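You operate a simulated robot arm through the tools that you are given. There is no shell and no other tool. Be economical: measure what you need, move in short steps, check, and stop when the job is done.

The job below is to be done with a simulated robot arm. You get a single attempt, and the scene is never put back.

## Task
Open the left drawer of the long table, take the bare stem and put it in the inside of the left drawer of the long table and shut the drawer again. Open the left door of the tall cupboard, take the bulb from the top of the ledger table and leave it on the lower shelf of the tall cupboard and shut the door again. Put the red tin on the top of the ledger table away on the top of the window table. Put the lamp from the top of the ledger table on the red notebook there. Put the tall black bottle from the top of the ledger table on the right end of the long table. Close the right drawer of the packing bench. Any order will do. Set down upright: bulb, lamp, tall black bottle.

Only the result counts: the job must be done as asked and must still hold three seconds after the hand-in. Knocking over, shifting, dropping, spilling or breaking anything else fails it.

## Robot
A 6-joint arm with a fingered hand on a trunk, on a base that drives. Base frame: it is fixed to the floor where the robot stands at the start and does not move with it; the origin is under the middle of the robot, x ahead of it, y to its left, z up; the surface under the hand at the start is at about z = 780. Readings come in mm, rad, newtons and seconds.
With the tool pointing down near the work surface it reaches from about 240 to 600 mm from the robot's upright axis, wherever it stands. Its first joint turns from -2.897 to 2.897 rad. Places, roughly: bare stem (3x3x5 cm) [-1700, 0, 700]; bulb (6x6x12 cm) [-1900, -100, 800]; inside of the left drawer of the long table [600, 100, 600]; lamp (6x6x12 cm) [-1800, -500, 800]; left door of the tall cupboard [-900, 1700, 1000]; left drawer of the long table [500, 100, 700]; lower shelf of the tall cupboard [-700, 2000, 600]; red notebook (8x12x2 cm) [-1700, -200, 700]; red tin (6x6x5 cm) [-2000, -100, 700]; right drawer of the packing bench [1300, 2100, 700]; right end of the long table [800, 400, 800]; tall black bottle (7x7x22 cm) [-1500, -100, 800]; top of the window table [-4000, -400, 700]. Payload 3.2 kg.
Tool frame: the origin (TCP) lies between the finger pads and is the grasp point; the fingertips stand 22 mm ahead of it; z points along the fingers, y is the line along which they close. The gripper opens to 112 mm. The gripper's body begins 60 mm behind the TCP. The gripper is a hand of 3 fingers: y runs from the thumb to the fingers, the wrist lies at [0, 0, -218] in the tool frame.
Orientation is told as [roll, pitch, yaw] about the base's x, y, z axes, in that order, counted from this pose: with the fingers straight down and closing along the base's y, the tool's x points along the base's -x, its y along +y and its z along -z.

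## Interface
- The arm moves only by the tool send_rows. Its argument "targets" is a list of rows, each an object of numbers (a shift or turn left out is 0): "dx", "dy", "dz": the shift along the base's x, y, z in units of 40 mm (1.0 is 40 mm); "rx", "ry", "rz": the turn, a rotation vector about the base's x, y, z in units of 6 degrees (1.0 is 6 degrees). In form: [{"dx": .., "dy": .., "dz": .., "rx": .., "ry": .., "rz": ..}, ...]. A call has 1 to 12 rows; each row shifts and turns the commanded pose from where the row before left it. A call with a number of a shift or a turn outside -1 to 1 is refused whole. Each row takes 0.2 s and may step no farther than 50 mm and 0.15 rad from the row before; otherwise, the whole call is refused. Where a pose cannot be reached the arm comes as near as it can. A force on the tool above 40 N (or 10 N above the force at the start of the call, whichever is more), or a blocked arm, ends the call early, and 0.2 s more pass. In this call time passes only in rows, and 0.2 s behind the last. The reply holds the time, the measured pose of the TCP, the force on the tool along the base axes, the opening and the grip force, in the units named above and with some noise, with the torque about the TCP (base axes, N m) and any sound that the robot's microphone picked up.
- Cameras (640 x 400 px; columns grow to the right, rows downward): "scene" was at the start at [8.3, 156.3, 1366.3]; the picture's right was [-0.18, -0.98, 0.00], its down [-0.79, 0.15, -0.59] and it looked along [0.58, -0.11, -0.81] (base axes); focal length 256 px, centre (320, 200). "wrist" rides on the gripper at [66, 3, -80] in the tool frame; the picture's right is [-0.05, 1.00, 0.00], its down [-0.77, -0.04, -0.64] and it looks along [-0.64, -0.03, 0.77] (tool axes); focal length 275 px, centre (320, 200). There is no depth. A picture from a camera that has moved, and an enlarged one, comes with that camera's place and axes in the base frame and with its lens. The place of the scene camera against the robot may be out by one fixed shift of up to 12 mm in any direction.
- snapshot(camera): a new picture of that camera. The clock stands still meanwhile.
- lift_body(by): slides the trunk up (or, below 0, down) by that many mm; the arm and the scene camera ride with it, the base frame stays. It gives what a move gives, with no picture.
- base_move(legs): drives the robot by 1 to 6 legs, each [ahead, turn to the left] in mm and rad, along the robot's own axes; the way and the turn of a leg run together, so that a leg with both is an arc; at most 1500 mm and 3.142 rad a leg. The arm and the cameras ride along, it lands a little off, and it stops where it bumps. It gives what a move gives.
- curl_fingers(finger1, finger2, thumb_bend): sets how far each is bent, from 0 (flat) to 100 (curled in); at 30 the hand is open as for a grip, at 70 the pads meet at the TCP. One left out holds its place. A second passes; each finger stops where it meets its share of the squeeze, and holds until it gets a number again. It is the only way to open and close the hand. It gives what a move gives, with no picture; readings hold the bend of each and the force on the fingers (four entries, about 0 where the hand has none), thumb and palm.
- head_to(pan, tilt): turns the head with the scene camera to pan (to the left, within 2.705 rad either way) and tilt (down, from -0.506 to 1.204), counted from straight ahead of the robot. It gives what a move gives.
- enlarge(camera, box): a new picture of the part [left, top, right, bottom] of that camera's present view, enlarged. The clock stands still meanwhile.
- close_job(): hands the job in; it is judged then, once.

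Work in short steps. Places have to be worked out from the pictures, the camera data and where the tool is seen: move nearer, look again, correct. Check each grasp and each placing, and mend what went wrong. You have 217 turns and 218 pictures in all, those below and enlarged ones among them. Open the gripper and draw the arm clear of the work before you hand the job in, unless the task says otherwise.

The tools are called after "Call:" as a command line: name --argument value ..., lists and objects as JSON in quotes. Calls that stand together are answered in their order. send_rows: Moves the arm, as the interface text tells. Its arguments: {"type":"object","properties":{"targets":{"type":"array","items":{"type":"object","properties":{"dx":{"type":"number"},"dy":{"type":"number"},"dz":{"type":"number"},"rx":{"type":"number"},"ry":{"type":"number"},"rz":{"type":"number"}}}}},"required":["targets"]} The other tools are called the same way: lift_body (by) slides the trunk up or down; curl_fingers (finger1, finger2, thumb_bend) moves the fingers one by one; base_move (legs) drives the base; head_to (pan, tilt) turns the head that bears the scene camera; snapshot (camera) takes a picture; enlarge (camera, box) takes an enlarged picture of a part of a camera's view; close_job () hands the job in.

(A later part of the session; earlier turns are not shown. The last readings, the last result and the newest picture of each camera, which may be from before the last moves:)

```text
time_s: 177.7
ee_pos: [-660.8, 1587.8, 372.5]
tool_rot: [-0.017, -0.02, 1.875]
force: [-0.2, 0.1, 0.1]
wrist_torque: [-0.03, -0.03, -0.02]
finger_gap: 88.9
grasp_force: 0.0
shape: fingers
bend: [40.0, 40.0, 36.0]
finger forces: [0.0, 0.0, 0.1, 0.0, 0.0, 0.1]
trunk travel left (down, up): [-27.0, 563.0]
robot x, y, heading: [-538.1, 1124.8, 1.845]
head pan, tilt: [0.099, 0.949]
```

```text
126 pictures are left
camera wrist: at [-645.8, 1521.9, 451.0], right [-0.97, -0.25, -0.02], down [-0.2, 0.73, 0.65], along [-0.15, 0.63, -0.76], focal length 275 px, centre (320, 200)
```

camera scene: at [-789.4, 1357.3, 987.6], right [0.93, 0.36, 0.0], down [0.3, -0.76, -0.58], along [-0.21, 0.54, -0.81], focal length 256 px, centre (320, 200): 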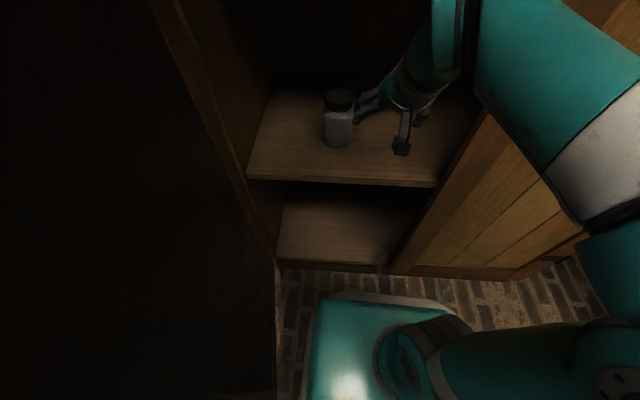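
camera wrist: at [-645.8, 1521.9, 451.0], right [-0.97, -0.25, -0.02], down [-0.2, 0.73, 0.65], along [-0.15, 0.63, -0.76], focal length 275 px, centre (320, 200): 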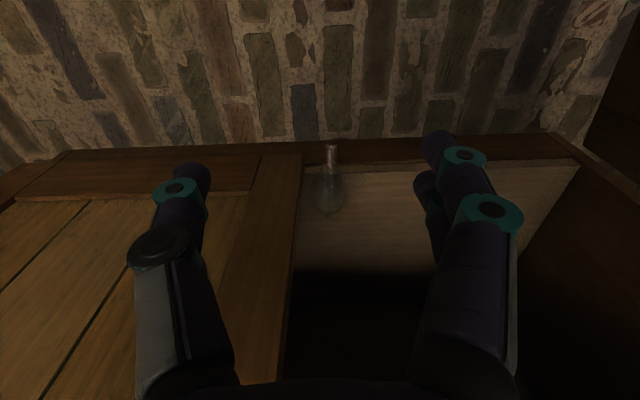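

Going down works. I continue to z≈170 and look again.

Call:
send_rows --targets '[{"dz": -1}, {"dz": -1}, {"dz": -1}, {"dz": -1}, {"dz": -1}]'

Call:
snapshot --camera "wrist"

```text
time_s: 178.9
ee_pos: [-661.7, 1587.9, 171.3]
tool_rot: [-0.016, -0.02, 1.876]
force: [0.7, 0.0, 0.1]
wrist_torque: [-0.01, -0.02, -0.02]
finger_gap: 89.0
grasp_force: 0.0
shape: fingers
bend: [40.0, 40.0, 36.0]
finger forces: [0.0, 0.0, 0.0, 0.0, 0.1, 0.0]
trunk travel left (down, up): [-27.0, 563.0]
robot x, y, heading: [-539.7, 1126.2, 1.847]
head pan, tilt: [0.099, 0.949]
```

```text
125 pictures are left
camera wrist: at [-646.0, 1522.8, 250.9], right [-0.97, -0.25, -0.02], down [-0.2, 0.73, 0.65], along [-0.16, 0.63, -0.76], focal length 275 px, centre (320, 200)
```

wrist: 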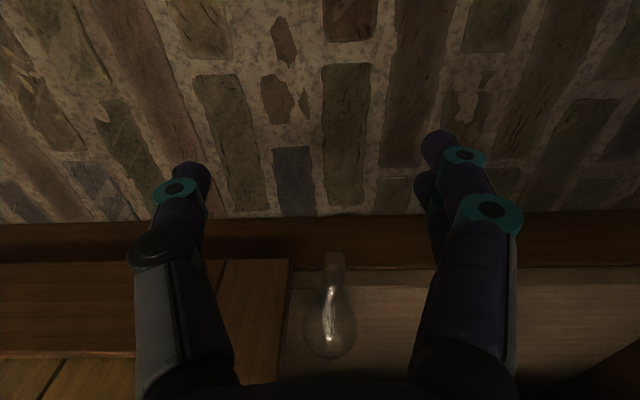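

Triangulated well now: neck tip [U -188, V 1850, z 90], globe centre [U -184, V 1911, z 126] — neck slopes 30° down toward me. I tilt the hand 15° forward to stay off the door, go to neck height and drive up close.

Call:
send_rows --targets '[{"rx": 0.96, "ry": 0.27, "dz": -0.6, "dx": -0.06, "dy": -0.02}, {"rx": 0.96, "ry": 0.27, "dz": -0.6, "dx": -0.06, "dy": -0.02}, {"rx": 0.48, "ry": 0.14, "dz": -0.6, "dx": -0.06, "dy": -0.02}]'

Call:
base_move --legs '[[95, 0]]'

Call:
snapshot --camera "wrist"

```text
time_s: 179.7
ee_pos: [-670.7, 1585.9, 108.3]
tool_rot: [-0.025, -0.282, 1.877]
force: [0.0, -0.4, 0.3]
wrist_torque: [-0.01, -0.01, 0.01]
finger_gap: 89.0
grasp_force: 0.0
shape: fingers
bend: [40.0, 40.0, 36.0]
finger forces: [0.0, 0.1, 0.0, 0.0, 0.0, 0.0]
out of reach, approached as far as the arm can: row 2
trunk travel left (down, up): [-27.0, 563.0]
robot x, y, heading: [-541.4, 1125.2, 1.84]
head pan, tilt: [0.099, 0.949]
```

```text
time_s: 180.8
ee_pos: [-699.0, 1676.9, 107.1]
tool_rot: [-0.025, -0.281, 1.877]
force: [0.6, -0.2, -1.1]
wrist_torque: [0.0, 0.0, -0.03]
finger_gap: 89.2
grasp_force: 0.1
shape: fingers
bend: [40.0, 40.0, 36.0]
finger forces: [0.0, 0.0, 0.1, 0.0, 0.0, 0.0]
trunk travel left (down, up): [-27.0, 563.0]
robot x, y, heading: [-565.0, 1214.6, 1.846]
head pan, tilt: [0.099, 0.949]
```

```text
124 pictures are left
camera wrist: at [-676.3, 1594.3, 166.6], right [-0.97, -0.25, -0.01], down [-0.15, 0.54, 0.83], along [-0.2, 0.8, -0.56], focal length 275 px, centre (320, 200)
```

wrist: 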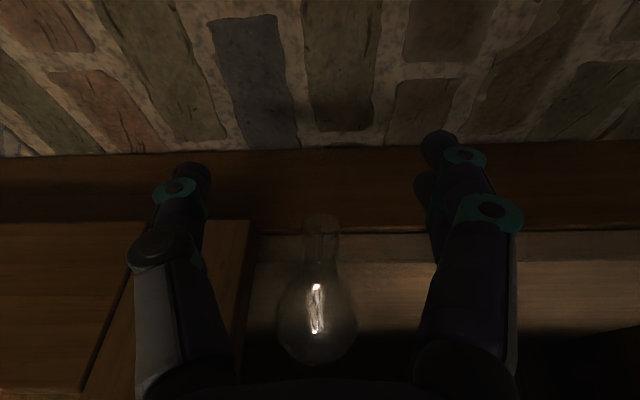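

Estimate confirmed. I lower 8 mm and drive the last 56 mm, so the pads flank the neck.

Call:
send_rows --targets '[{"dz": -0.2}]'

Call:
base_move --legs '[[56, 0]]'

Call:
snapshot --camera "wrist"

```text
time_s: 181.2
ee_pos: [-698.5, 1676.9, 99.9]
tool_rot: [-0.024, -0.28, 1.876]
force: [-0.4, 0.6, 0.3]
wrist_torque: [0.04, 0.02, -0.01]
finger_gap: 88.9
grasp_force: 0.0
shape: fingers
bend: [40.0, 40.0, 36.0]
finger forces: [0.1, 0.0, 0.0, 0.0, 0.1, 0.0]
trunk travel left (down, up): [-27.0, 563.0]
robot x, y, heading: [-567.6, 1213.8, 1.844]
head pan, tilt: [0.099, 0.949]
```

```text
time_s: 182.3
ee_pos: [-710.5, 1723.5, 95.9]
tool_rot: [-0.02, -0.259, 1.864]
force: [0.3, -4.3, 3.4]
wrist_torque: [-0.02, -0.12, -0.18]
finger_gap: 90.2
grasp_force: 2.1
shape: fingers
bend: [40.0, 40.0, 36.0]
finger forces: [0.0, 0.1, 0.1, 0.0, 3.9, 0.0]
trunk travel left (down, up): [-27.0, 563.0]
robot x, y, heading: [-581.0, 1272.3, 1.845]
head pan, tilt: [0.099, 0.949]
stopped in leg 1: the force on the tool passed its limit at 45 N (the readings are from after the stop); the commanded pose is now the measured one
```

```text
123 pictures are left
camera wrist: at [-690.8, 1641.6, 157.0], right [-0.97, -0.24, -0.01], down [-0.15, 0.57, 0.81], along [-0.19, 0.79, -0.58], focal length 275 px, centre (320, 200)
```

wrist: 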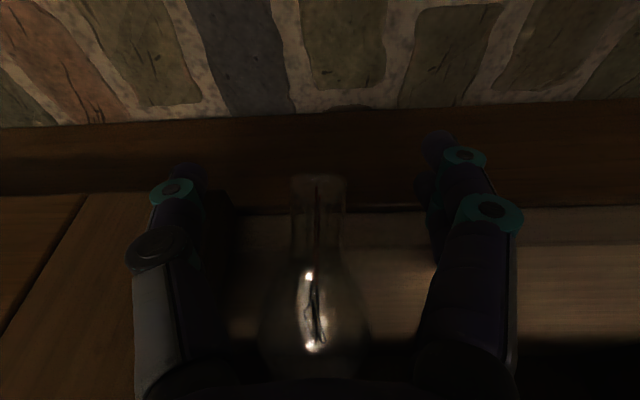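

The thumb tip touched the plinth; the neck is between the pads anyway (about 10 mm from its end). I ease back 3 mm and close on the neck.

Call:
send_rows --targets '[{"dx": 0.02, "dy": -0.08, "dz": 0.05}]'

Call:
curl_fingers --finger1 72 --finger2 72 --thumb_bend 72

Call:
snapshot --camera "wrist"

```text
time_s: 182.8
ee_pos: [-708.6, 1720.4, 97.4]
tool_rot: [-0.021, -0.258, 1.865]
force: [0.1, 0.4, 0.8]
wrist_torque: [-0.02, -0.04, 0.0]
finger_gap: 89.2
grasp_force: 0.2
shape: fingers
bend: [40.0, 40.0, 36.0]
finger forces: [0.0, 0.0, 0.0, 0.0, 0.0, 0.0]
trunk travel left (down, up): [-27.0, 563.0]
robot x, y, heading: [-580.4, 1270.0, 1.843]
head pan, tilt: [0.099, 0.949]
```

```text
time_s: 183.8
ee_pos: [-710.3, 1719.9, 99.3]
tool_rot: [-0.018, -0.258, 1.865]
force: [0.0, -0.1, 0.0]
wrist_torque: [0.02, -0.02, -0.03]
finger_gap: 0.2
grasp_force: 0.1
shape: fingers
bend: [72.0, 72.0, 72.0]
finger forces: [0.0, 0.0, 0.1, 0.1, 0.0, 0.0]
trunk travel left (down, up): [-27.0, 563.0]
robot x, y, heading: [-582.1, 1269.4, 1.845]
head pan, tilt: [0.099, 0.949]
```

```text
122 pictures are left
camera wrist: at [-689.6, 1638.9, 159.0], right [-0.97, -0.24, -0.01], down [-0.15, 0.56, 0.81], along [-0.19, 0.79, -0.58], focal length 275 px, centre (320, 200)
```

wrist: 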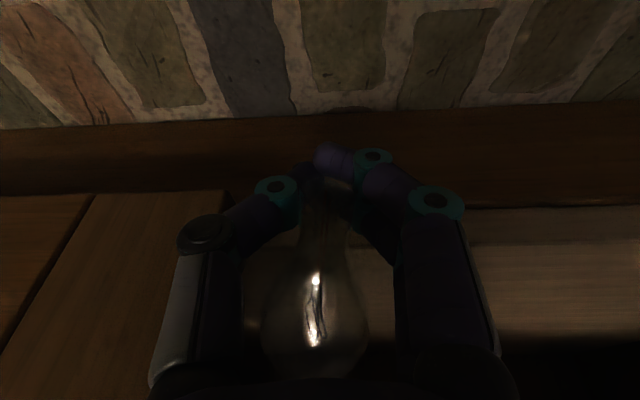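

The fingers met just above the end of the neck. I reopen, go 13 mm lower and 3 mm forward, and close again.

Call:
curl_fingers --finger1 48 --finger2 48 --thumb_bend 48

Call:
send_rows --targets '[{"dx": -0.03, "dy": 0.09, "dz": -0.35}]'

Call:
snapshot --camera "wrist"

```text
time_s: 184.8
ee_pos: [-709.3, 1719.4, 98.7]
tool_rot: [-0.021, -0.26, 1.865]
force: [0.7, 0.6, 0.5]
wrist_torque: [0.01, 0.02, 0.0]
finger_gap: 60.4
grasp_force: 0.0
shape: fingers
bend: [48.0, 48.0, 48.0]
finger forces: [0.0, 0.0, 0.0, 0.0, 0.0, 0.0]
trunk travel left (down, up): [-27.0, 563.0]
robot x, y, heading: [-582.7, 1269.1, 1.843]
head pan, tilt: [0.099, 0.949]
```

```text
time_s: 185.2
ee_pos: [-710.3, 1724.9, 85.1]
tool_rot: [-0.018, -0.259, 1.863]
force: [0.7, -0.2, 0.4]
wrist_torque: [-0.02, 0.01, -0.03]
finger_gap: 60.2
grasp_force: 0.0
shape: fingers
bend: [48.0, 48.0, 48.0]
finger forces: [0.0, 0.1, 0.0, 0.0, 0.0, 0.0]
trunk travel left (down, up): [-27.0, 563.0]
robot x, y, heading: [-581.5, 1274.0, 1.85]
head pan, tilt: [0.099, 0.949]
```

```text
121 pictures are left
camera wrist: at [-690.4, 1642.3, 145.7], right [-0.97, -0.24, -0.01], down [-0.15, 0.56, 0.81], along [-0.19, 0.79, -0.58], focal length 275 px, centre (320, 200)
```

wrist: 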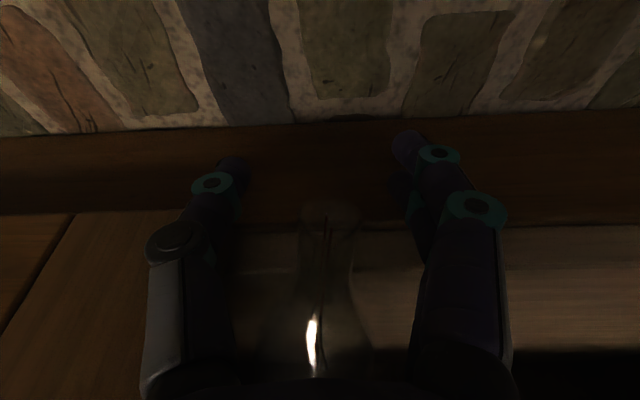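

The pads met at the very end of the neck. Being at the plinth limit in V, I raise 21 mm so the fingertip pads meet the neck's axis, and look.

Call:
send_rows --targets '[{"dz": 0.52, "dx": -0.01, "dy": 0.04}]'

Call:
snapshot --camera "wrist"

Call:
curl_fingers --finger1 72 --finger2 72 --thumb_bend 72

Call:
snapshot --camera "wrist"

```text
time_s: 185.6
ee_pos: [-712.7, 1724.9, 105.0]
tool_rot: [-0.02, -0.259, 1.864]
force: [-1.1, -2.9, -0.5]
wrist_torque: [-0.06, 0.03, -0.1]
finger_gap: 58.0
grasp_force: 1.5
shape: fingers
bend: [48.0, 48.0, 49.0]
finger forces: [0.0, 0.1, 0.0, 0.0, 2.7, 0.0]
trunk travel left (down, up): [-27.0, 563.0]
robot x, y, heading: [-582.4, 1272.9, 1.847]
head pan, tilt: [0.099, 0.949]
```

```text
120 pictures are left
camera wrist: at [-692.4, 1643.8, 166.0], right [-0.97, -0.24, -0.01], down [-0.15, 0.57, 0.81], along [-0.19, 0.79, -0.58], focal length 275 px, centre (320, 200)
```

wrist: 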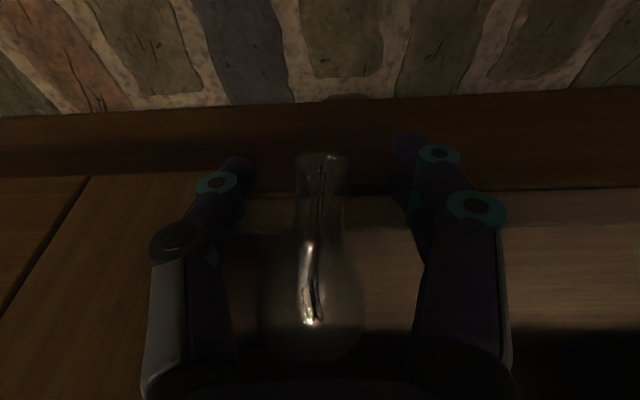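

```text
time_s: 186.6
ee_pos: [-712.1, 1727.3, 105.3]
tool_rot: [-0.02, -0.259, 1.865]
force: [-0.3, 0.7, -1.0]
wrist_torque: [0.01, 0.05, 0.0]
finger_gap: 0.2
grasp_force: 0.1
shape: fingers
bend: [72.0, 72.0, 72.0]
finger forces: [0.1, 0.0, 0.0, 0.0, 0.0, 0.1]
trunk travel left (down, up): [-27.0, 563.0]
robot x, y, heading: [-583.5, 1272.4, 1.845]
head pan, tilt: [0.099, 0.949]
```

```text
119 pictures are left
camera wrist: at [-692.3, 1644.1, 166.1], right [-0.97, -0.24, -0.01], down [-0.15, 0.56, 0.81], along [-0.19, 0.79, -0.58], focal length 275 px, centre (320, 200)
```

wrist: 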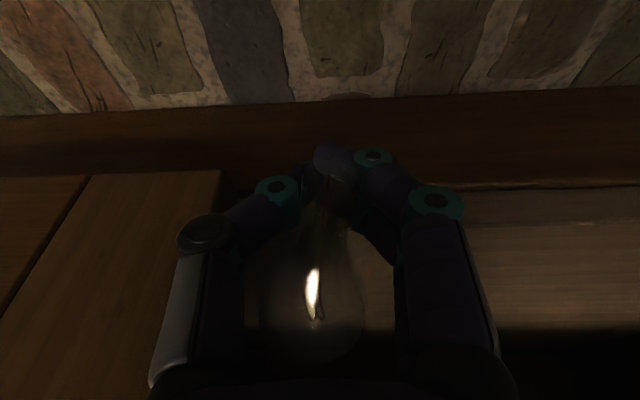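

The hand's two fingers straddle the thumb, so the short neck end slips out. I'll take the globe instead, turning the hand 45° about its axis so the thumb comes in front of the door's edge. First I open, rise and back off.

Call:
curl_fingers --finger1 36 --finger2 36 --thumb_bend 36

Call:
send_rows --targets '[{"dz": 1, "dx": 0.05, "dy": -0.2}, {"dz": 1}, {"dz": 0.5}]'

Call:
base_move --legs '[[-60, 0]]'

Call:
send_rows --targets '[{"rx": -0.07, "ry": 0.25, "rz": -0.96}, {"rx": -0.07, "ry": 0.25, "rz": -0.96}, {"rx": -0.07, "ry": 0.25, "rz": -0.96}, {"rx": -0.07, "ry": 0.25, "rz": -0.96}, {"rx": -0.07, "ry": 0.25, "rz": -0.96}, {"rx": -0.07, "ry": 0.25, "rz": -0.96}, {"rx": -0.07, "ry": 0.25, "rz": -0.96}, {"rx": -0.035, "ry": 0.125, "rz": -0.48}]'

Call:
snapshot --camera "wrist"

```text
time_s: 187.6
ee_pos: [-711.7, 1724.8, 104.4]
tool_rot: [-0.019, -0.258, 1.863]
force: [-14.9, -18.1, 6.2]
wrist_torque: [-0.01, -0.13, -0.43]
finger_gap: 75.1
grasp_force: 11.5
shape: fingers
bend: [36.0, 36.0, 43.0]
finger forces: [0.1, 0.0, 0.0, 0.1, 22.7, 0.0]
trunk travel left (down, up): [-27.0, 563.0]
robot x, y, heading: [-584.5, 1270.9, 1.847]
head pan, tilt: [0.099, 0.949]
```

```text
time_s: 188.3
ee_pos: [-710.9, 1718.5, 203.7]
tool_rot: [-0.019, -0.258, 1.865]
force: [-0.6, 0.6, 0.2]
wrist_torque: [0.0, 0.02, 0.03]
finger_gap: 94.7
grasp_force: 0.0
shape: fingers
bend: [36.0, 36.0, 36.0]
finger forces: [0.0, 0.0, 0.0, 0.0, 0.0, 0.0]
trunk travel left (down, up): [-27.0, 563.0]
robot x, y, heading: [-582.8, 1271.1, 1.843]
head pan, tilt: [0.099, 0.949]
```

```text
time_s: 189.3
ee_pos: [-694.2, 1659.7, 204.0]
tool_rot: [-0.018, -0.259, 1.863]
force: [-1.1, -0.2, 0.4]
wrist_torque: [0.04, 0.01, -0.01]
finger_gap: 94.6
grasp_force: 0.1
shape: fingers
bend: [36.0, 36.0, 36.0]
finger forces: [0.0, 0.0, 0.0, 0.0, 0.0, 0.0]
trunk travel left (down, up): [-27.0, 563.0]
robot x, y, heading: [-567.8, 1212.1, 1.845]
head pan, tilt: [0.099, 0.949]
```

```text
time_s: 191.1
ee_pos: [-694.2, 1660.9, 205.0]
tool_rot: [0.172, -0.184, 1.063]
force: [-0.3, -1.0, 0.0]
wrist_torque: [-0.02, -0.01, 0.02]
finger_gap: 94.4
grasp_force: 0.0
shape: fingers
bend: [36.0, 36.0, 36.0]
finger forces: [0.0, 0.1, 0.0, 0.1, 0.1, 0.1]
trunk travel left (down, up): [-27.0, 563.0]
robot x, y, heading: [-568.6, 1213.6, 1.844]
head pan, tilt: [0.099, 0.949]
```

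```text
118 pictures are left
camera wrist: at [-723.8, 1586.7, 270.7], right [-0.85, 0.49, 0.17], down [0.44, 0.49, 0.75], along [0.28, 0.72, -0.64], focal length 275 px, centre (320, 200)
```

wrist: 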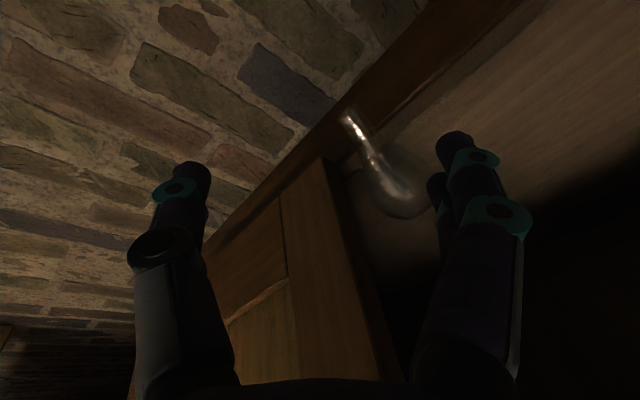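

Globe confirmed at U≈-181, V≈1912, z≈126. I move over it at safe height and look again.

Call:
base_move --legs '[[118, 0]]'

Call:
snapshot --camera "wrist"

Call:
snapshot --camera "scene"

```text
time_s: 192.5
ee_pos: [-726.7, 1765.7, 200.5]
tool_rot: [0.154, -0.162, 1.057]
force: [2.3, -7.0, 3.4]
wrist_torque: [-0.21, -0.25, -0.35]
finger_gap: 103.4
grasp_force: 4.1
shape: fingers
bend: [36.0, 36.0, 33.0]
finger forces: [0.0, 0.1, 0.0, 0.0, 7.3, 0.0]
trunk travel left (down, up): [-27.0, 563.0]
robot x, y, heading: [-598.5, 1330.0, 1.849]
head pan, tilt: [0.099, 0.949]
stopped in leg 1: the force on the tool passed its limit at 49 N (the readings are from after the stop); the commanded pose is now the measured one
```

```text
117 pictures are left
camera wrist: at [-756.9, 1693.8, 268.6], right [-0.85, 0.5, 0.16], down [0.44, 0.51, 0.74], along [0.29, 0.7, -0.65], focal length 275 px, centre (320, 200)
```

wrist: 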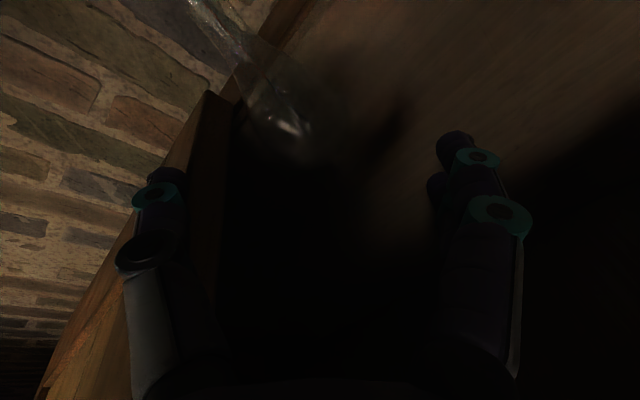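

```text
116 pictures are left
camera scene: at [-772.7, 1296.4, 987.5], right [0.93, 0.37, 0.0], down [0.3, -0.76, -0.58], along [-0.21, 0.54, -0.81], focal length 256 px, centre (320, 200)
```

scene: 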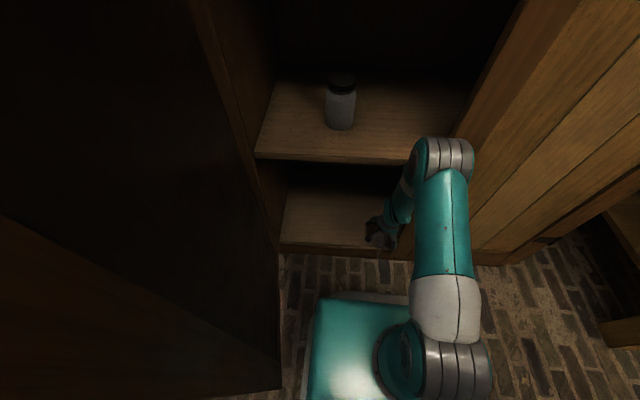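

The thumb met the right door; the globe lies too near the door for a wide grip. I'll lower beside it with the thumb on its right and nudge the bulb gently to the left first.

Call:
send_rows --targets '[{"dx": 0.06, "dy": -0.2}, {"dz": -0.6}, {"dz": -0.6}, {"dz": -0.5}]'

Call:
snapshot --camera "wrist"

```text
time_s: 193.5
ee_pos: [-724.2, 1758.6, 132.8]
tool_rot: [0.154, -0.165, 1.06]
force: [0.6, 0.7, -0.5]
wrist_torque: [0.0, 0.02, 0.01]
finger_gap: 95.1
grasp_force: 0.0
shape: fingers
bend: [36.0, 36.0, 36.0]
finger forces: [0.1, 0.1, 0.0, 0.0, 0.0, 0.0]
trunk travel left (down, up): [-27.0, 563.0]
robot x, y, heading: [-602.3, 1327.7, 1.848]
head pan, tilt: [0.099, 0.949]
```

```text
115 pictures are left
camera wrist: at [-755.4, 1686.1, 200.7], right [-0.85, 0.5, 0.16], down [0.44, 0.51, 0.74], along [0.29, 0.7, -0.65], focal length 275 px, centre (320, 200)
```

wrist: 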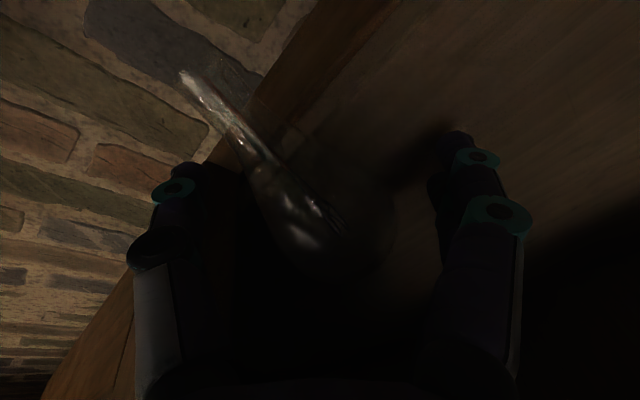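

The globe is ~20 mm beyond the pads. I nudge: move the hand left 45 mm so the thumb pushes the bulb's side away from the door, and look.

Call:
send_rows --targets '[{"dz": -0.15}, {"dx": -0.36, "dy": -0.107}, {"dx": -0.36, "dy": -0.107}, {"dx": -0.36, "dy": -0.107}]'

Call:
snapshot --camera "wrist"

```text
time_s: 194.5
ee_pos: [-768.8, 1745.9, 126.3]
tool_rot: [0.155, -0.163, 1.059]
force: [-0.4, 0.0, 0.1]
wrist_torque: [0.0, 0.04, -0.03]
finger_gap: 95.1
grasp_force: 0.1
shape: fingers
bend: [36.0, 36.0, 36.0]
finger forces: [0.0, 0.0, 0.0, 0.1, 0.1, 0.0]
trunk travel left (down, up): [-27.0, 563.0]
robot x, y, heading: [-600.1, 1329.0, 1.846]
head pan, tilt: [0.099, 0.949]
```

```text
114 pictures are left
camera wrist: at [-799.8, 1674.0, 194.5], right [-0.85, 0.5, 0.16], down [0.44, 0.51, 0.74], along [0.29, 0.7, -0.65], focal length 275 px, centre (320, 200)
```

wrist: 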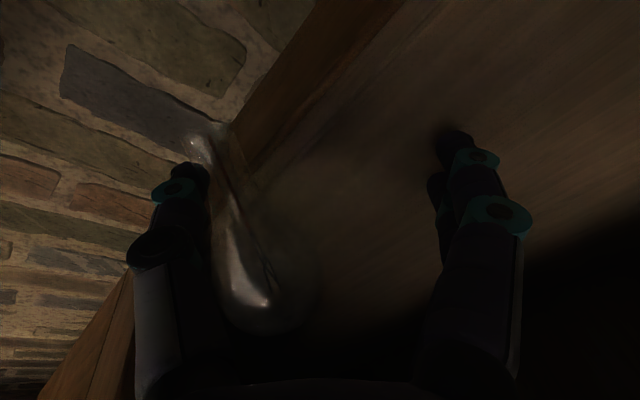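

Thumb is now alongside the bulb. I push on another 45 mm.

Call:
send_rows --targets '[{"dx": -0.36, "dy": -0.107}, {"dx": -0.36, "dy": -0.107}, {"dx": -0.36, "dy": -0.107}]'

Call:
snapshot --camera "wrist"

```text
time_s: 195.3
ee_pos: [-811.2, 1731.9, 127.8]
tool_rot: [0.155, -0.162, 1.06]
force: [-0.5, -0.2, 0.4]
wrist_torque: [0.02, 0.0, 0.01]
finger_gap: 95.4
grasp_force: 0.0
shape: fingers
bend: [36.0, 36.0, 36.0]
finger forces: [0.1, 0.1, 0.1, 0.0, 0.1, 0.1]
trunk travel left (down, up): [-27.0, 563.0]
robot x, y, heading: [-602.6, 1326.7, 1.848]
head pan, tilt: [0.099, 0.949]
```

```text
113 pictures are left
camera wrist: at [-841.7, 1661.1, 195.4], right [-0.85, 0.5, 0.16], down [0.44, 0.51, 0.74], along [0.29, 0.7, -0.65], focal length 275 px, centre (320, 200)
```

wrist: 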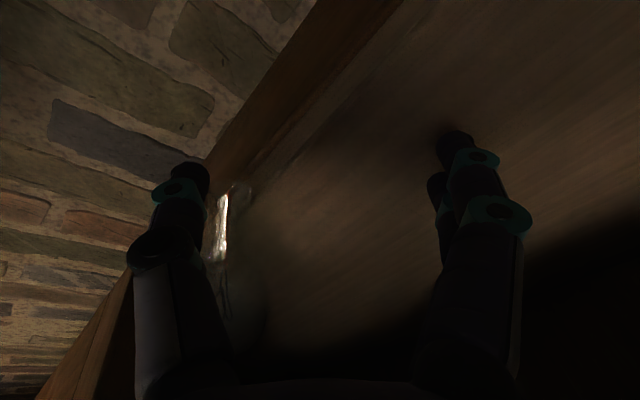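

The bulb has pivoted: neck tip now at U≈-250, V≈1878, globe at U≈-185, V≈1907, so its axis runs leftward. I rise, turn the hand another 20° so thumb and fingers will come in front of and behind the globe, and move over it.

Call:
send_rows --targets '[{"dz": 1}, {"dz": 1}, {"rx": -0.07, "ry": 0.25, "rz": -0.96, "dx": 0.58, "dy": 0.2}, {"rx": -0.07, "ry": 0.25, "rz": -0.96, "dx": 0.58, "dy": 0.2}, {"rx": -0.07, "ry": 0.25, "rz": -0.96, "dx": 0.58, "dy": 0.2}, {"dx": 0.45, "dy": 0.2}]'

Call:
snapshot --camera "wrist"

Call:
enlarge --camera "scene" --box '[270, 140, 470, 280]'

```text
time_s: 196.7
ee_pos: [-723.6, 1765.1, 207.2]
tool_rot: [0.203, -0.097, 0.748]
force: [0.4, 0.3, -0.2]
wrist_torque: [0.01, -0.03, 0.01]
finger_gap: 94.9
grasp_force: 0.1
shape: fingers
bend: [36.0, 36.0, 36.0]
finger forces: [0.0, 0.0, 0.1, 0.1, 0.0, 0.1]
trunk travel left (down, up): [-27.0, 563.0]
robot x, y, heading: [-593.2, 1328.0, 1.851]
head pan, tilt: [0.099, 0.949]
```

```text
112 pictures are left
camera wrist: at [-768.1, 1705.5, 280.5], right [-0.65, 0.73, 0.21], down [0.63, 0.36, 0.69], along [0.43, 0.57, -0.7], focal length 275 px, centre (320, 200)
```

wrist: 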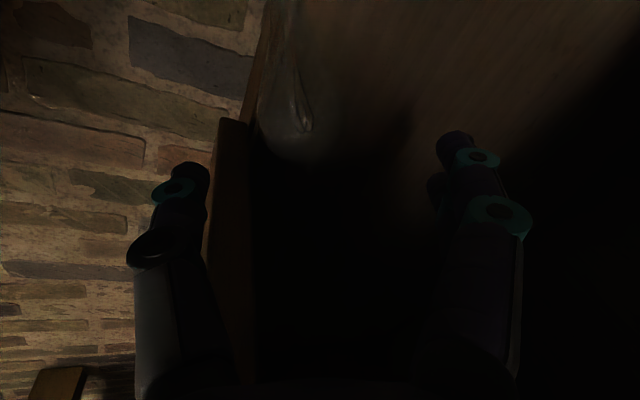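

```text
2.86 times, centred on (370, 210) of scene
camera zoom: at [-772.8, 1296.6, 987.5], right [0.93, 0.37, 0.0], down [0.3, -0.76, -0.58], along [-0.21, 0.54, -0.81], focal length 732 px, centre (177, 171)
```

zoom: 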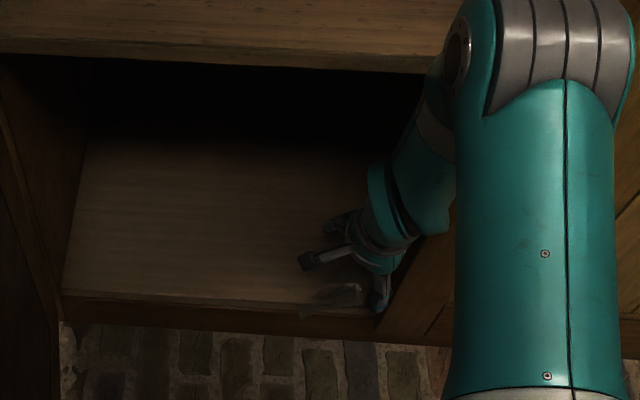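

The bulb now lies along the edge with free space around the globe. I descend over the globe.

Call:
send_rows --targets '[{"dx": 0.05, "dy": 0.06, "dz": -0.7}, {"dz": -0.6}, {"dz": -0.6}]'

Call:
snapshot --camera "wrist"

```text
time_s: 197.5
ee_pos: [-719.0, 1761.3, 129.4]
tool_rot: [0.198, -0.097, 0.752]
force: [-0.7, -0.4, 0.4]
wrist_torque: [-0.01, -0.01, -0.02]
finger_gap: 95.1
grasp_force: 0.0
shape: fingers
bend: [36.0, 36.0, 36.0]
finger forces: [0.1, 0.1, 0.0, 0.0, 0.1, 0.0]
trunk travel left (down, up): [-27.0, 563.0]
robot x, y, heading: [-598.3, 1328.0, 1.849]
head pan, tilt: [0.099, 0.949]
```

```text
110 pictures are left
camera wrist: at [-764.5, 1701.7, 202.4], right [-0.65, 0.74, 0.2], down [0.63, 0.37, 0.69], along [0.43, 0.57, -0.7], focal length 275 px, centre (320, 200)
```

wrist: 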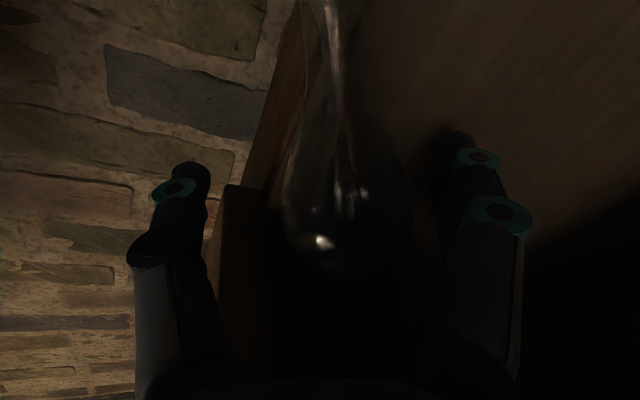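

Globe centre is ~15 mm farther in and ~9 mm lower than the pads; I adjust.

Call:
send_rows --targets '[{"dx": -0.1, "dy": 0.34}, {"dz": -0.2}]'

Call:
snapshot --camera "wrist"

```text
time_s: 198.1
ee_pos: [-718.0, 1759.2, 129.6]
tool_rot: [0.187, -0.092, 0.738]
force: [0.5, 0.0, -0.4]
wrist_torque: [0.01, 0.0, 0.06]
finger_gap: 95.1
grasp_force: 0.1
shape: fingers
bend: [36.0, 36.0, 36.0]
finger forces: [0.1, 0.1, 0.1, 0.0, 0.1, 0.0]
trunk travel left (down, up): [-27.0, 563.0]
robot x, y, heading: [-602.2, 1324.8, 1.849]
head pan, tilt: [0.099, 0.949]
```

```text
109 pictures are left
camera wrist: at [-764.3, 1702.0, 202.4], right [-0.64, 0.74, 0.19], down [0.63, 0.37, 0.69], along [0.44, 0.56, -0.7], focal length 275 px, centre (320, 200)
```

wrist: 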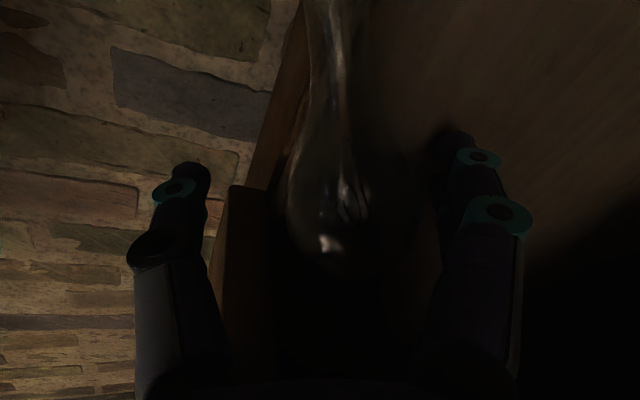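

The wrist is blocked by the door. I tilt the hand 12° more (wrist back), then reach in and down.

Call:
send_rows --targets '[{"rx": 0.96, "ry": 0.27}, {"rx": 0.96, "ry": 0.27}, {"dx": -0.1, "dy": 0.34, "dz": -0.1}, {"dz": -0.1}]'

Call:
snapshot --camera "wrist"

```text
time_s: 199.3
ee_pos: [-729.7, 1794.5, 117.8]
tool_rot: [0.396, -0.193, 0.724]
force: [-1.7, -11.8, 30.5]
wrist_torque: [-1.47, -1.17, -0.53]
finger_gap: 103.3
grasp_force: 15.8
shape: fingers
bend: [36.0, 36.0, 34.0]
finger forces: [0.1, 0.1, 0.0, 0.0, 32.1, 0.0]
trunk travel left (down, up): [-27.0, 563.0]
robot x, y, heading: [-600.8, 1328.5, 1.852]
head pan, tilt: [0.099, 0.949]
stopped in row 4: the force on the tool passed its limit at 41 N (the readings are from after the stop); the commanded pose is now the measured one
```

```text
108 pictures are left
camera wrist: at [-770.9, 1721.4, 179.3], right [-0.63, 0.67, 0.39], down [0.67, 0.22, 0.71], along [0.39, 0.71, -0.59], focal length 275 px, centre (320, 200)
```

wrist: 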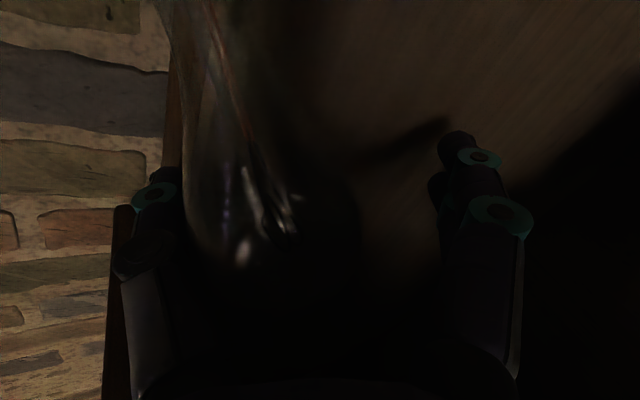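

It jumped too far in and the thumb tip bears on the board. I raise 10 mm and come back 18 mm.

Call:
send_rows --targets '[{"dz": 0.25}, {"dx": 0.12, "dy": -0.43}]'

Call:
snapshot --camera "wrist"

```text
time_s: 199.9
ee_pos: [-725.3, 1778.1, 125.9]
tool_rot: [0.395, -0.193, 0.725]
force: [0.0, 0.2, -1.0]
wrist_torque: [-0.01, 0.0, 0.0]
finger_gap: 95.5
grasp_force: 0.1
shape: fingers
bend: [36.0, 36.0, 36.0]
finger forces: [0.1, 0.1, 0.0, 0.0, 0.0, 0.0]
trunk travel left (down, up): [-27.0, 563.0]
robot x, y, heading: [-598.5, 1327.7, 1.851]
head pan, tilt: [0.099, 0.949]
```

```text
107 pictures are left
camera wrist: at [-765.5, 1704.8, 187.2], right [-0.63, 0.67, 0.39], down [0.67, 0.22, 0.71], along [0.39, 0.71, -0.59], focal length 275 px, centre (320, 200)
```

wrist: 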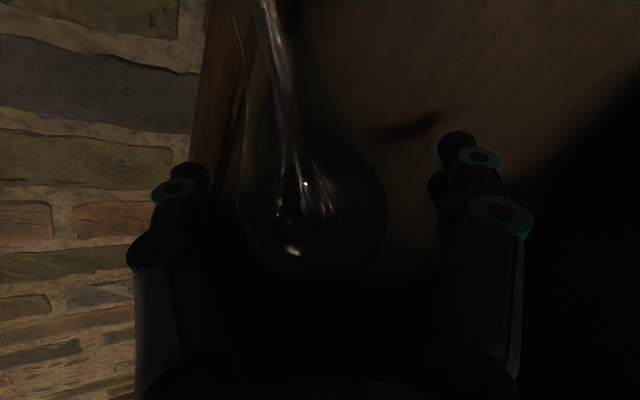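

The globe is now right between the pads (centre, same depth as the TCP). I close.

Call:
curl_fingers --finger1 66 --finger2 66 --thumb_bend 66

Call:
snapshot --camera "wrist"

```text
time_s: 200.9
ee_pos: [-724.0, 1777.1, 125.6]
tool_rot: [0.391, -0.192, 0.723]
force: [7.9, -11.0, -3.5]
wrist_torque: [-0.33, -0.22, -0.15]
finger_gap: 41.3
grasp_force: 7.5
shape: fingers
bend: [64.0, 64.0, 53.0]
finger forces: [0.8, 0.9, 0.1, 0.0, 14.4, 0.0]
trunk travel left (down, up): [-27.0, 563.0]
robot x, y, heading: [-597.1, 1327.0, 1.85]
head pan, tilt: [0.099, 0.949]
```

```text
106 pictures are left
camera wrist: at [-765.5, 1704.1, 187.2], right [-0.63, 0.67, 0.38], down [0.67, 0.22, 0.71], along [0.39, 0.71, -0.59], focal length 275 px, centre (320, 200)
```

wrist: 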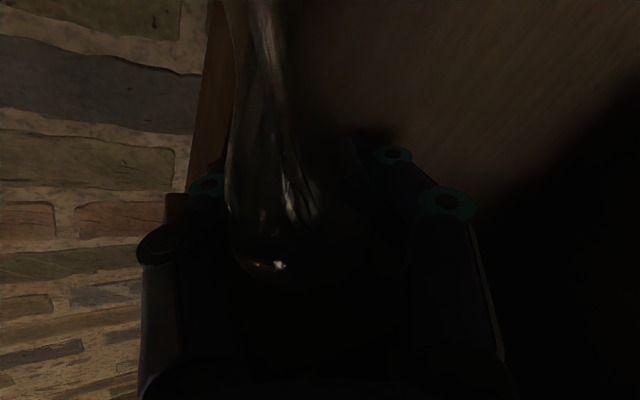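

Fingers have closed; the thumb carries 14 N. I lift slightly to see whether the bulb comes along.

Call:
send_rows --targets '[{"dz": 0.5}, {"dz": 0.5}]'

Call:
snapshot --camera "wrist"

```text
time_s: 201.5
ee_pos: [-724.7, 1777.8, 167.9]
tool_rot: [0.397, -0.193, 0.725]
force: [0.7, 0.2, -0.2]
wrist_torque: [0.0, 0.0, 0.02]
finger_gap: 33.2
grasp_force: 7.0
shape: fingers
bend: [62.0, 62.0, 58.0]
finger forces: [3.7, 3.6, 0.1, 0.0, 6.7, 0.0]
trunk travel left (down, up): [-27.0, 563.0]
robot x, y, heading: [-602.8, 1331.9, 1.855]
head pan, tilt: [0.099, 0.949]
```

```text
105 pictures are left
camera wrist: at [-766.4, 1705.4, 228.0], right [-0.63, 0.67, 0.39], down [0.67, 0.22, 0.71], along [0.39, 0.71, -0.59], focal length 275 px, centre (320, 200)
```

wrist: 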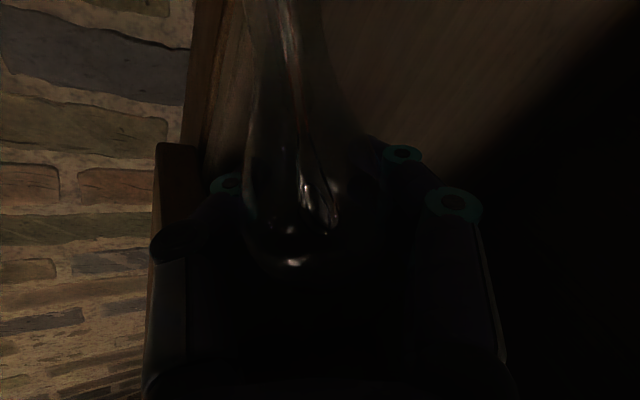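

It is in the hand and balanced (3.7+3.6 vs 6.7 N). I tighten a little, raise 60 mm more and back out of the cupboard.

Call:
curl_fingers --finger1 74 --finger2 74 --thumb_bend 74

Call:
send_rows --targets '[{"dz": 0.6}, {"dz": 0.6}]'

Call:
base_move --legs '[[-200, 0]]'

Call:
snapshot --camera "wrist"

Call:
snapshot --camera "scene"

```text
time_s: 202.5
ee_pos: [-725.0, 1777.5, 165.5]
tool_rot: [0.395, -0.192, 0.722]
force: [-0.6, 0.5, -0.3]
wrist_torque: [0.0, 0.01, 0.01]
finger_gap: 27.0
grasp_force: 21.5
shape: fingers
bend: [67.0, 68.0, 65.0]
finger forces: [10.6, 11.0, 0.0, 0.0, 21.0, 0.0]
trunk travel left (down, up): [-27.0, 563.0]
robot x, y, heading: [-598.7, 1328.9, 1.851]
head pan, tilt: [0.099, 0.949]
```

```text
time_s: 203.1
ee_pos: [-725.9, 1777.0, 212.9]
tool_rot: [0.394, -0.193, 0.724]
force: [-0.2, 0.6, 0.0]
wrist_torque: [0.02, -0.01, -0.01]
finger_gap: 27.0
grasp_force: 21.4
shape: fingers
bend: [68.0, 68.0, 65.0]
finger forces: [10.4, 11.1, 0.0, 0.0, 20.8, 0.0]
trunk travel left (down, up): [-27.0, 563.0]
robot x, y, heading: [-601.4, 1328.6, 1.851]
head pan, tilt: [0.099, 0.949]
```

```text
time_s: 204.7
ee_pos: [-668.3, 1585.0, 213.8]
tool_rot: [0.394, -0.195, 0.722]
force: [0.0, -1.2, -0.8]
wrist_torque: [0.04, -0.01, 0.01]
finger_gap: 27.0
grasp_force: 21.2
shape: fingers
bend: [68.0, 68.0, 65.0]
finger forces: [10.4, 11.1, 0.0, 0.1, 20.8, 0.0]
trunk travel left (down, up): [-27.0, 563.0]
robot x, y, heading: [-542.1, 1136.5, 1.849]
head pan, tilt: [0.099, 0.949]
```

```text
104 pictures are left
camera wrist: at [-710.3, 1511.5, 275.9], right [-0.63, 0.67, 0.39], down [0.67, 0.22, 0.71], along [0.39, 0.71, -0.59], focal length 275 px, centre (320, 200)
```

wrist: 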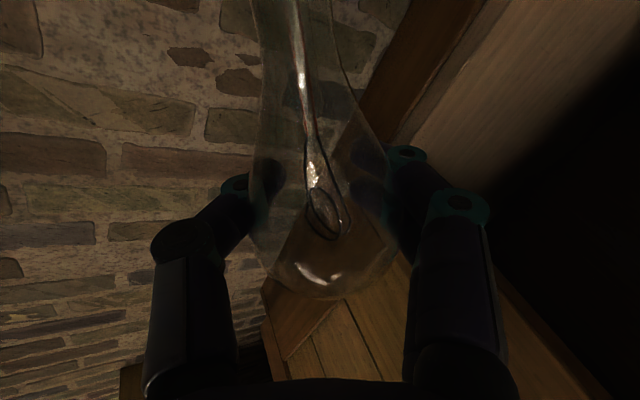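

```text
103 pictures are left
camera scene: at [-717.6, 1103.1, 987.5], right [0.93, 0.37, 0.0], down [0.3, -0.76, -0.58], along [-0.21, 0.54, -0.81], focal length 256 px, centre (320, 200)
```

scene: 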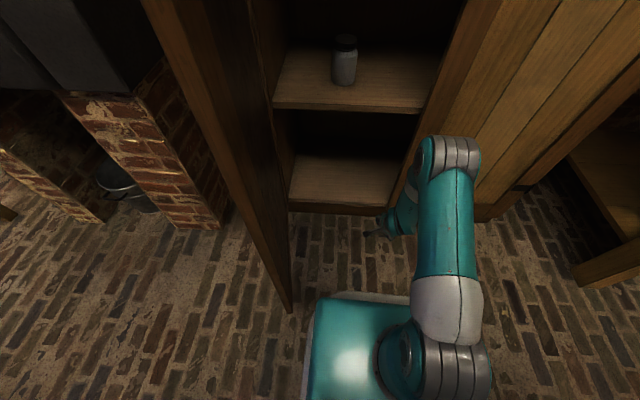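

Held firmly (21 N). I look closer at how the bulb sits in the hand.

Call:
enlarge --camera "wrist" --box '[160, 0, 480, 310]'

Call:
enlarge --camera "scene" --box '[330, 170, 450, 270]'

```text
1.29 times, centred on (320, 155) of wrist
camera zoom: at [-710.3, 1511.5, 275.9], right [-0.63, 0.67, 0.39], down [0.67, 0.22, 0.71], along [0.39, 0.71, -0.59], focal length 355 px, centre (320, 258)
```

zoom: 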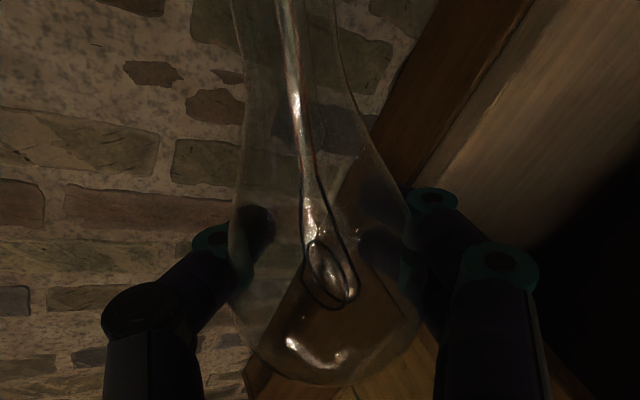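

```text
4.00 times, centred on (390, 220) of scene
camera zoom: at [-717.6, 1103.1, 987.5], right [0.93, 0.37, 0.0], down [0.3, -0.76, -0.58], along [-0.21, 0.54, -0.81], focal length 1024 px, centre (40, 120)
```

zoom: 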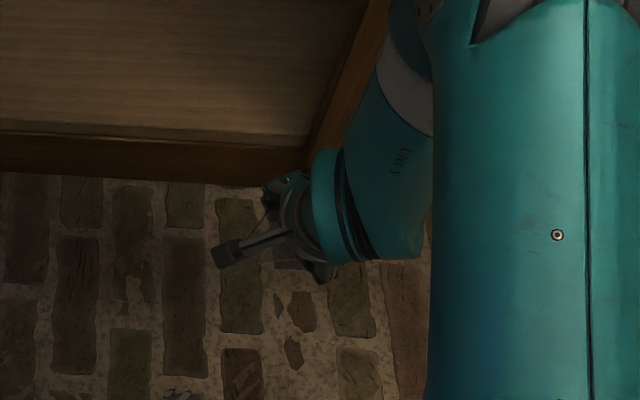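

The neck lies along the tool's +x axis, so bringing the hand to the standard level pose will stand the bulb neck-down. I back off, undo the 66° roll while rising.

Call:
base_move --legs '[[-180, 0]]'

Call:
send_rows --targets '[{"rx": 0.12, "ry": -0.405, "rz": 0.9, "dz": 0.6}, {"rx": 0.12, "ry": -0.405, "rz": 0.9, "dz": 0.6}, {"rx": 0.12, "ry": -0.405, "rz": 0.9, "dz": 0.6}, {"rx": 0.12, "ry": -0.405, "rz": 0.9, "dz": 0.6}, {"rx": 0.12, "ry": -0.405, "rz": 0.9, "dz": 0.6}, {"rx": 0.12, "ry": -0.405, "rz": 0.9, "dz": 0.6}, {"rx": 0.12, "ry": -0.405, "rz": 0.9, "dz": 0.6}, {"rx": 0.12, "ry": -0.405, "rz": 0.9, "dz": 0.6}, {"rx": 0.12, "ry": -0.405, "rz": 0.9, "dz": 0.6}, {"rx": 0.12, "ry": -0.405, "rz": 0.9, "dz": 0.6}, {"rx": 0.12, "ry": -0.405, "rz": 0.9, "dz": 0.6}]'

```text
time_s: 206.2
ee_pos: [-619.2, 1409.4, 214.7]
tool_rot: [0.394, -0.194, 0.722]
force: [0.0, 0.8, -0.5]
wrist_torque: [0.0, 0.03, 0.03]
finger_gap: 27.0
grasp_force: 21.3
shape: fingers
bend: [68.0, 68.0, 65.0]
finger forces: [10.4, 11.1, 0.0, 0.1, 20.7, 0.0]
trunk travel left (down, up): [-27.0, 563.0]
robot x, y, heading: [-496.7, 960.6, 1.845]
head pan, tilt: [0.099, 0.949]
```

```text
time_s: 208.6
ee_pos: [-618.9, 1408.1, 479.7]
tool_rot: [-0.025, -0.436, 1.912]
force: [-0.4, 0.1, 0.6]
wrist_torque: [-0.03, -0.02, -0.01]
finger_gap: 25.7
grasp_force: 19.8
shape: fingers
bend: [68.0, 68.0, 66.0]
finger forces: [10.0, 11.0, 0.0, 0.0, 19.7, 0.0]
trunk travel left (down, up): [-27.0, 563.0]
robot x, y, heading: [-490.2, 961.5, 1.848]
head pan, tilt: [0.099, 0.949]
```

Now I pitch the hand forward to just below level while rising and reaching out.

Call:
send_rows --targets '[{"rx": 0.95, "ry": 0.3, "dx": -0.13, "dy": 0.48, "dz": 0.4}, {"rx": 0.95, "ry": 0.3, "dx": -0.13, "dy": 0.48, "dz": 0.4}, {"rx": 0.95, "ry": 0.3, "dx": -0.13, "dy": 0.48, "dz": 0.4}, {"rx": 0.95, "ry": 0.3, "dx": -0.13, "dy": 0.48, "dz": 0.4}, {"rx": 0.95, "ry": 0.3, "dx": -0.13, "dy": 0.48, "dz": 0.4}, {"rx": 0.95, "ry": 0.3, "dx": -0.13, "dy": 0.48, "dz": 0.4}, {"rx": 0.95, "ry": 0.3, "dx": -0.13, "dy": 0.48, "dz": 0.4}, {"rx": 0.95, "ry": 0.3, "dx": -0.13, "dy": 0.48, "dz": 0.4}, {"rx": 0.95, "ry": 0.3, "dx": -0.13, "dy": 0.48, "dz": 0.4}]'

Call:
head_to --pan 0.1 --tilt 0.6

Call:
snapshot --camera "wrist"

Call:
snapshot --camera "scene"

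```text
time_s: 210.6
ee_pos: [-687.6, 1614.4, 718.0]
tool_rot: [-0.151, -1.327, 2.003]
force: [0.1, 0.9, 0.1]
wrist_torque: [0.0, -0.04, 0.02]
finger_gap: 25.6
grasp_force: 19.9
shape: fingers
bend: [69.0, 69.0, 66.0]
finger forces: [9.8, 10.6, 0.0, 0.1, 19.1, 0.0]
out of reach, approached as far as the arm can: row 4, 5, 6, 7, 8, 9
trunk travel left (down, up): [-27.0, 563.0]
robot x, y, heading: [-495.0, 958.0, 1.851]
head pan, tilt: [0.099, 0.949]
```

```text
time_s: 211.4
ee_pos: [-685.0, 1613.2, 717.9]
tool_rot: [-0.151, -1.327, 1.998]
force: [-0.2, 0.8, 0.2]
wrist_torque: [-0.02, 0.01, -0.01]
finger_gap: 25.9
grasp_force: 19.8
shape: fingers
bend: [69.0, 69.0, 66.0]
finger forces: [9.7, 10.6, 0.0, 0.0, 19.0, 0.0]
trunk travel left (down, up): [-27.0, 563.0]
robot x, y, heading: [-497.2, 958.0, 1.851]
head pan, tilt: [0.099, 0.6]
```

```text
100 pictures are left
camera wrist: at [-661.2, 1523.5, 673.0], right [-0.96, -0.27, 0.01], down [0.12, -0.41, 0.9], along [-0.24, 0.87, 0.43], focal length 275 px, centre (320, 200)
```

wrist: 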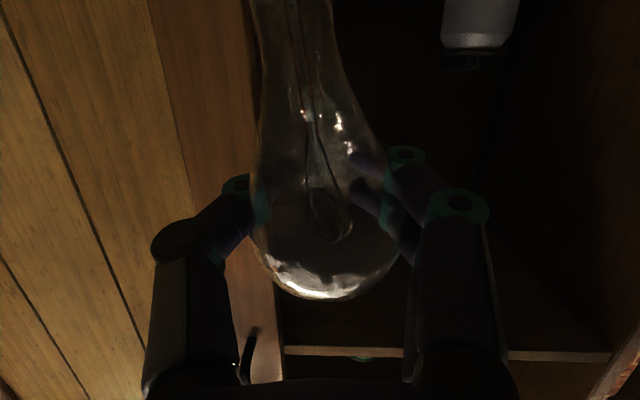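

```text
99 pictures are left
camera scene: at [-673.6, 942.8, 1015.8], right [0.93, 0.37, 0.0], down [0.21, -0.53, -0.82], along [-0.3, 0.77, -0.57], focal length 256 px, centre (320, 200)
```

scene: 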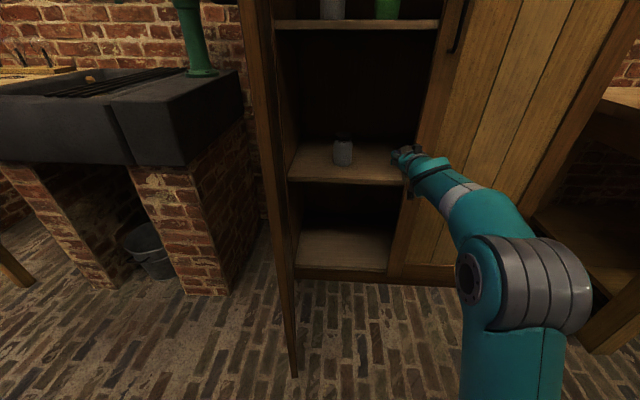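

The bulb hangs nearly neck-down: about 6.5° off sideways. I enlarge the scene view to judge the fore-aft lean.

Call:
enlarge --camera "scene" --box '[375, 125, 455, 205]'

```text
5.00 times, centred on (415, 165) of scene
camera zoom: at [-673.6, 942.8, 1015.8], right [0.93, 0.37, 0.0], down [0.21, -0.53, -0.82], along [-0.3, 0.77, -0.57], focal length 1280 px, centre (-155, 375)
```

zoom: 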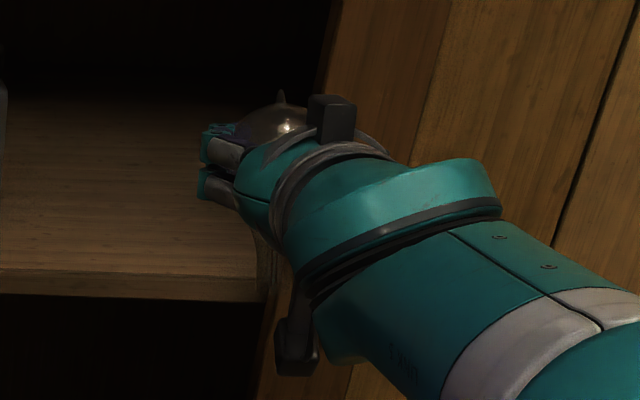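

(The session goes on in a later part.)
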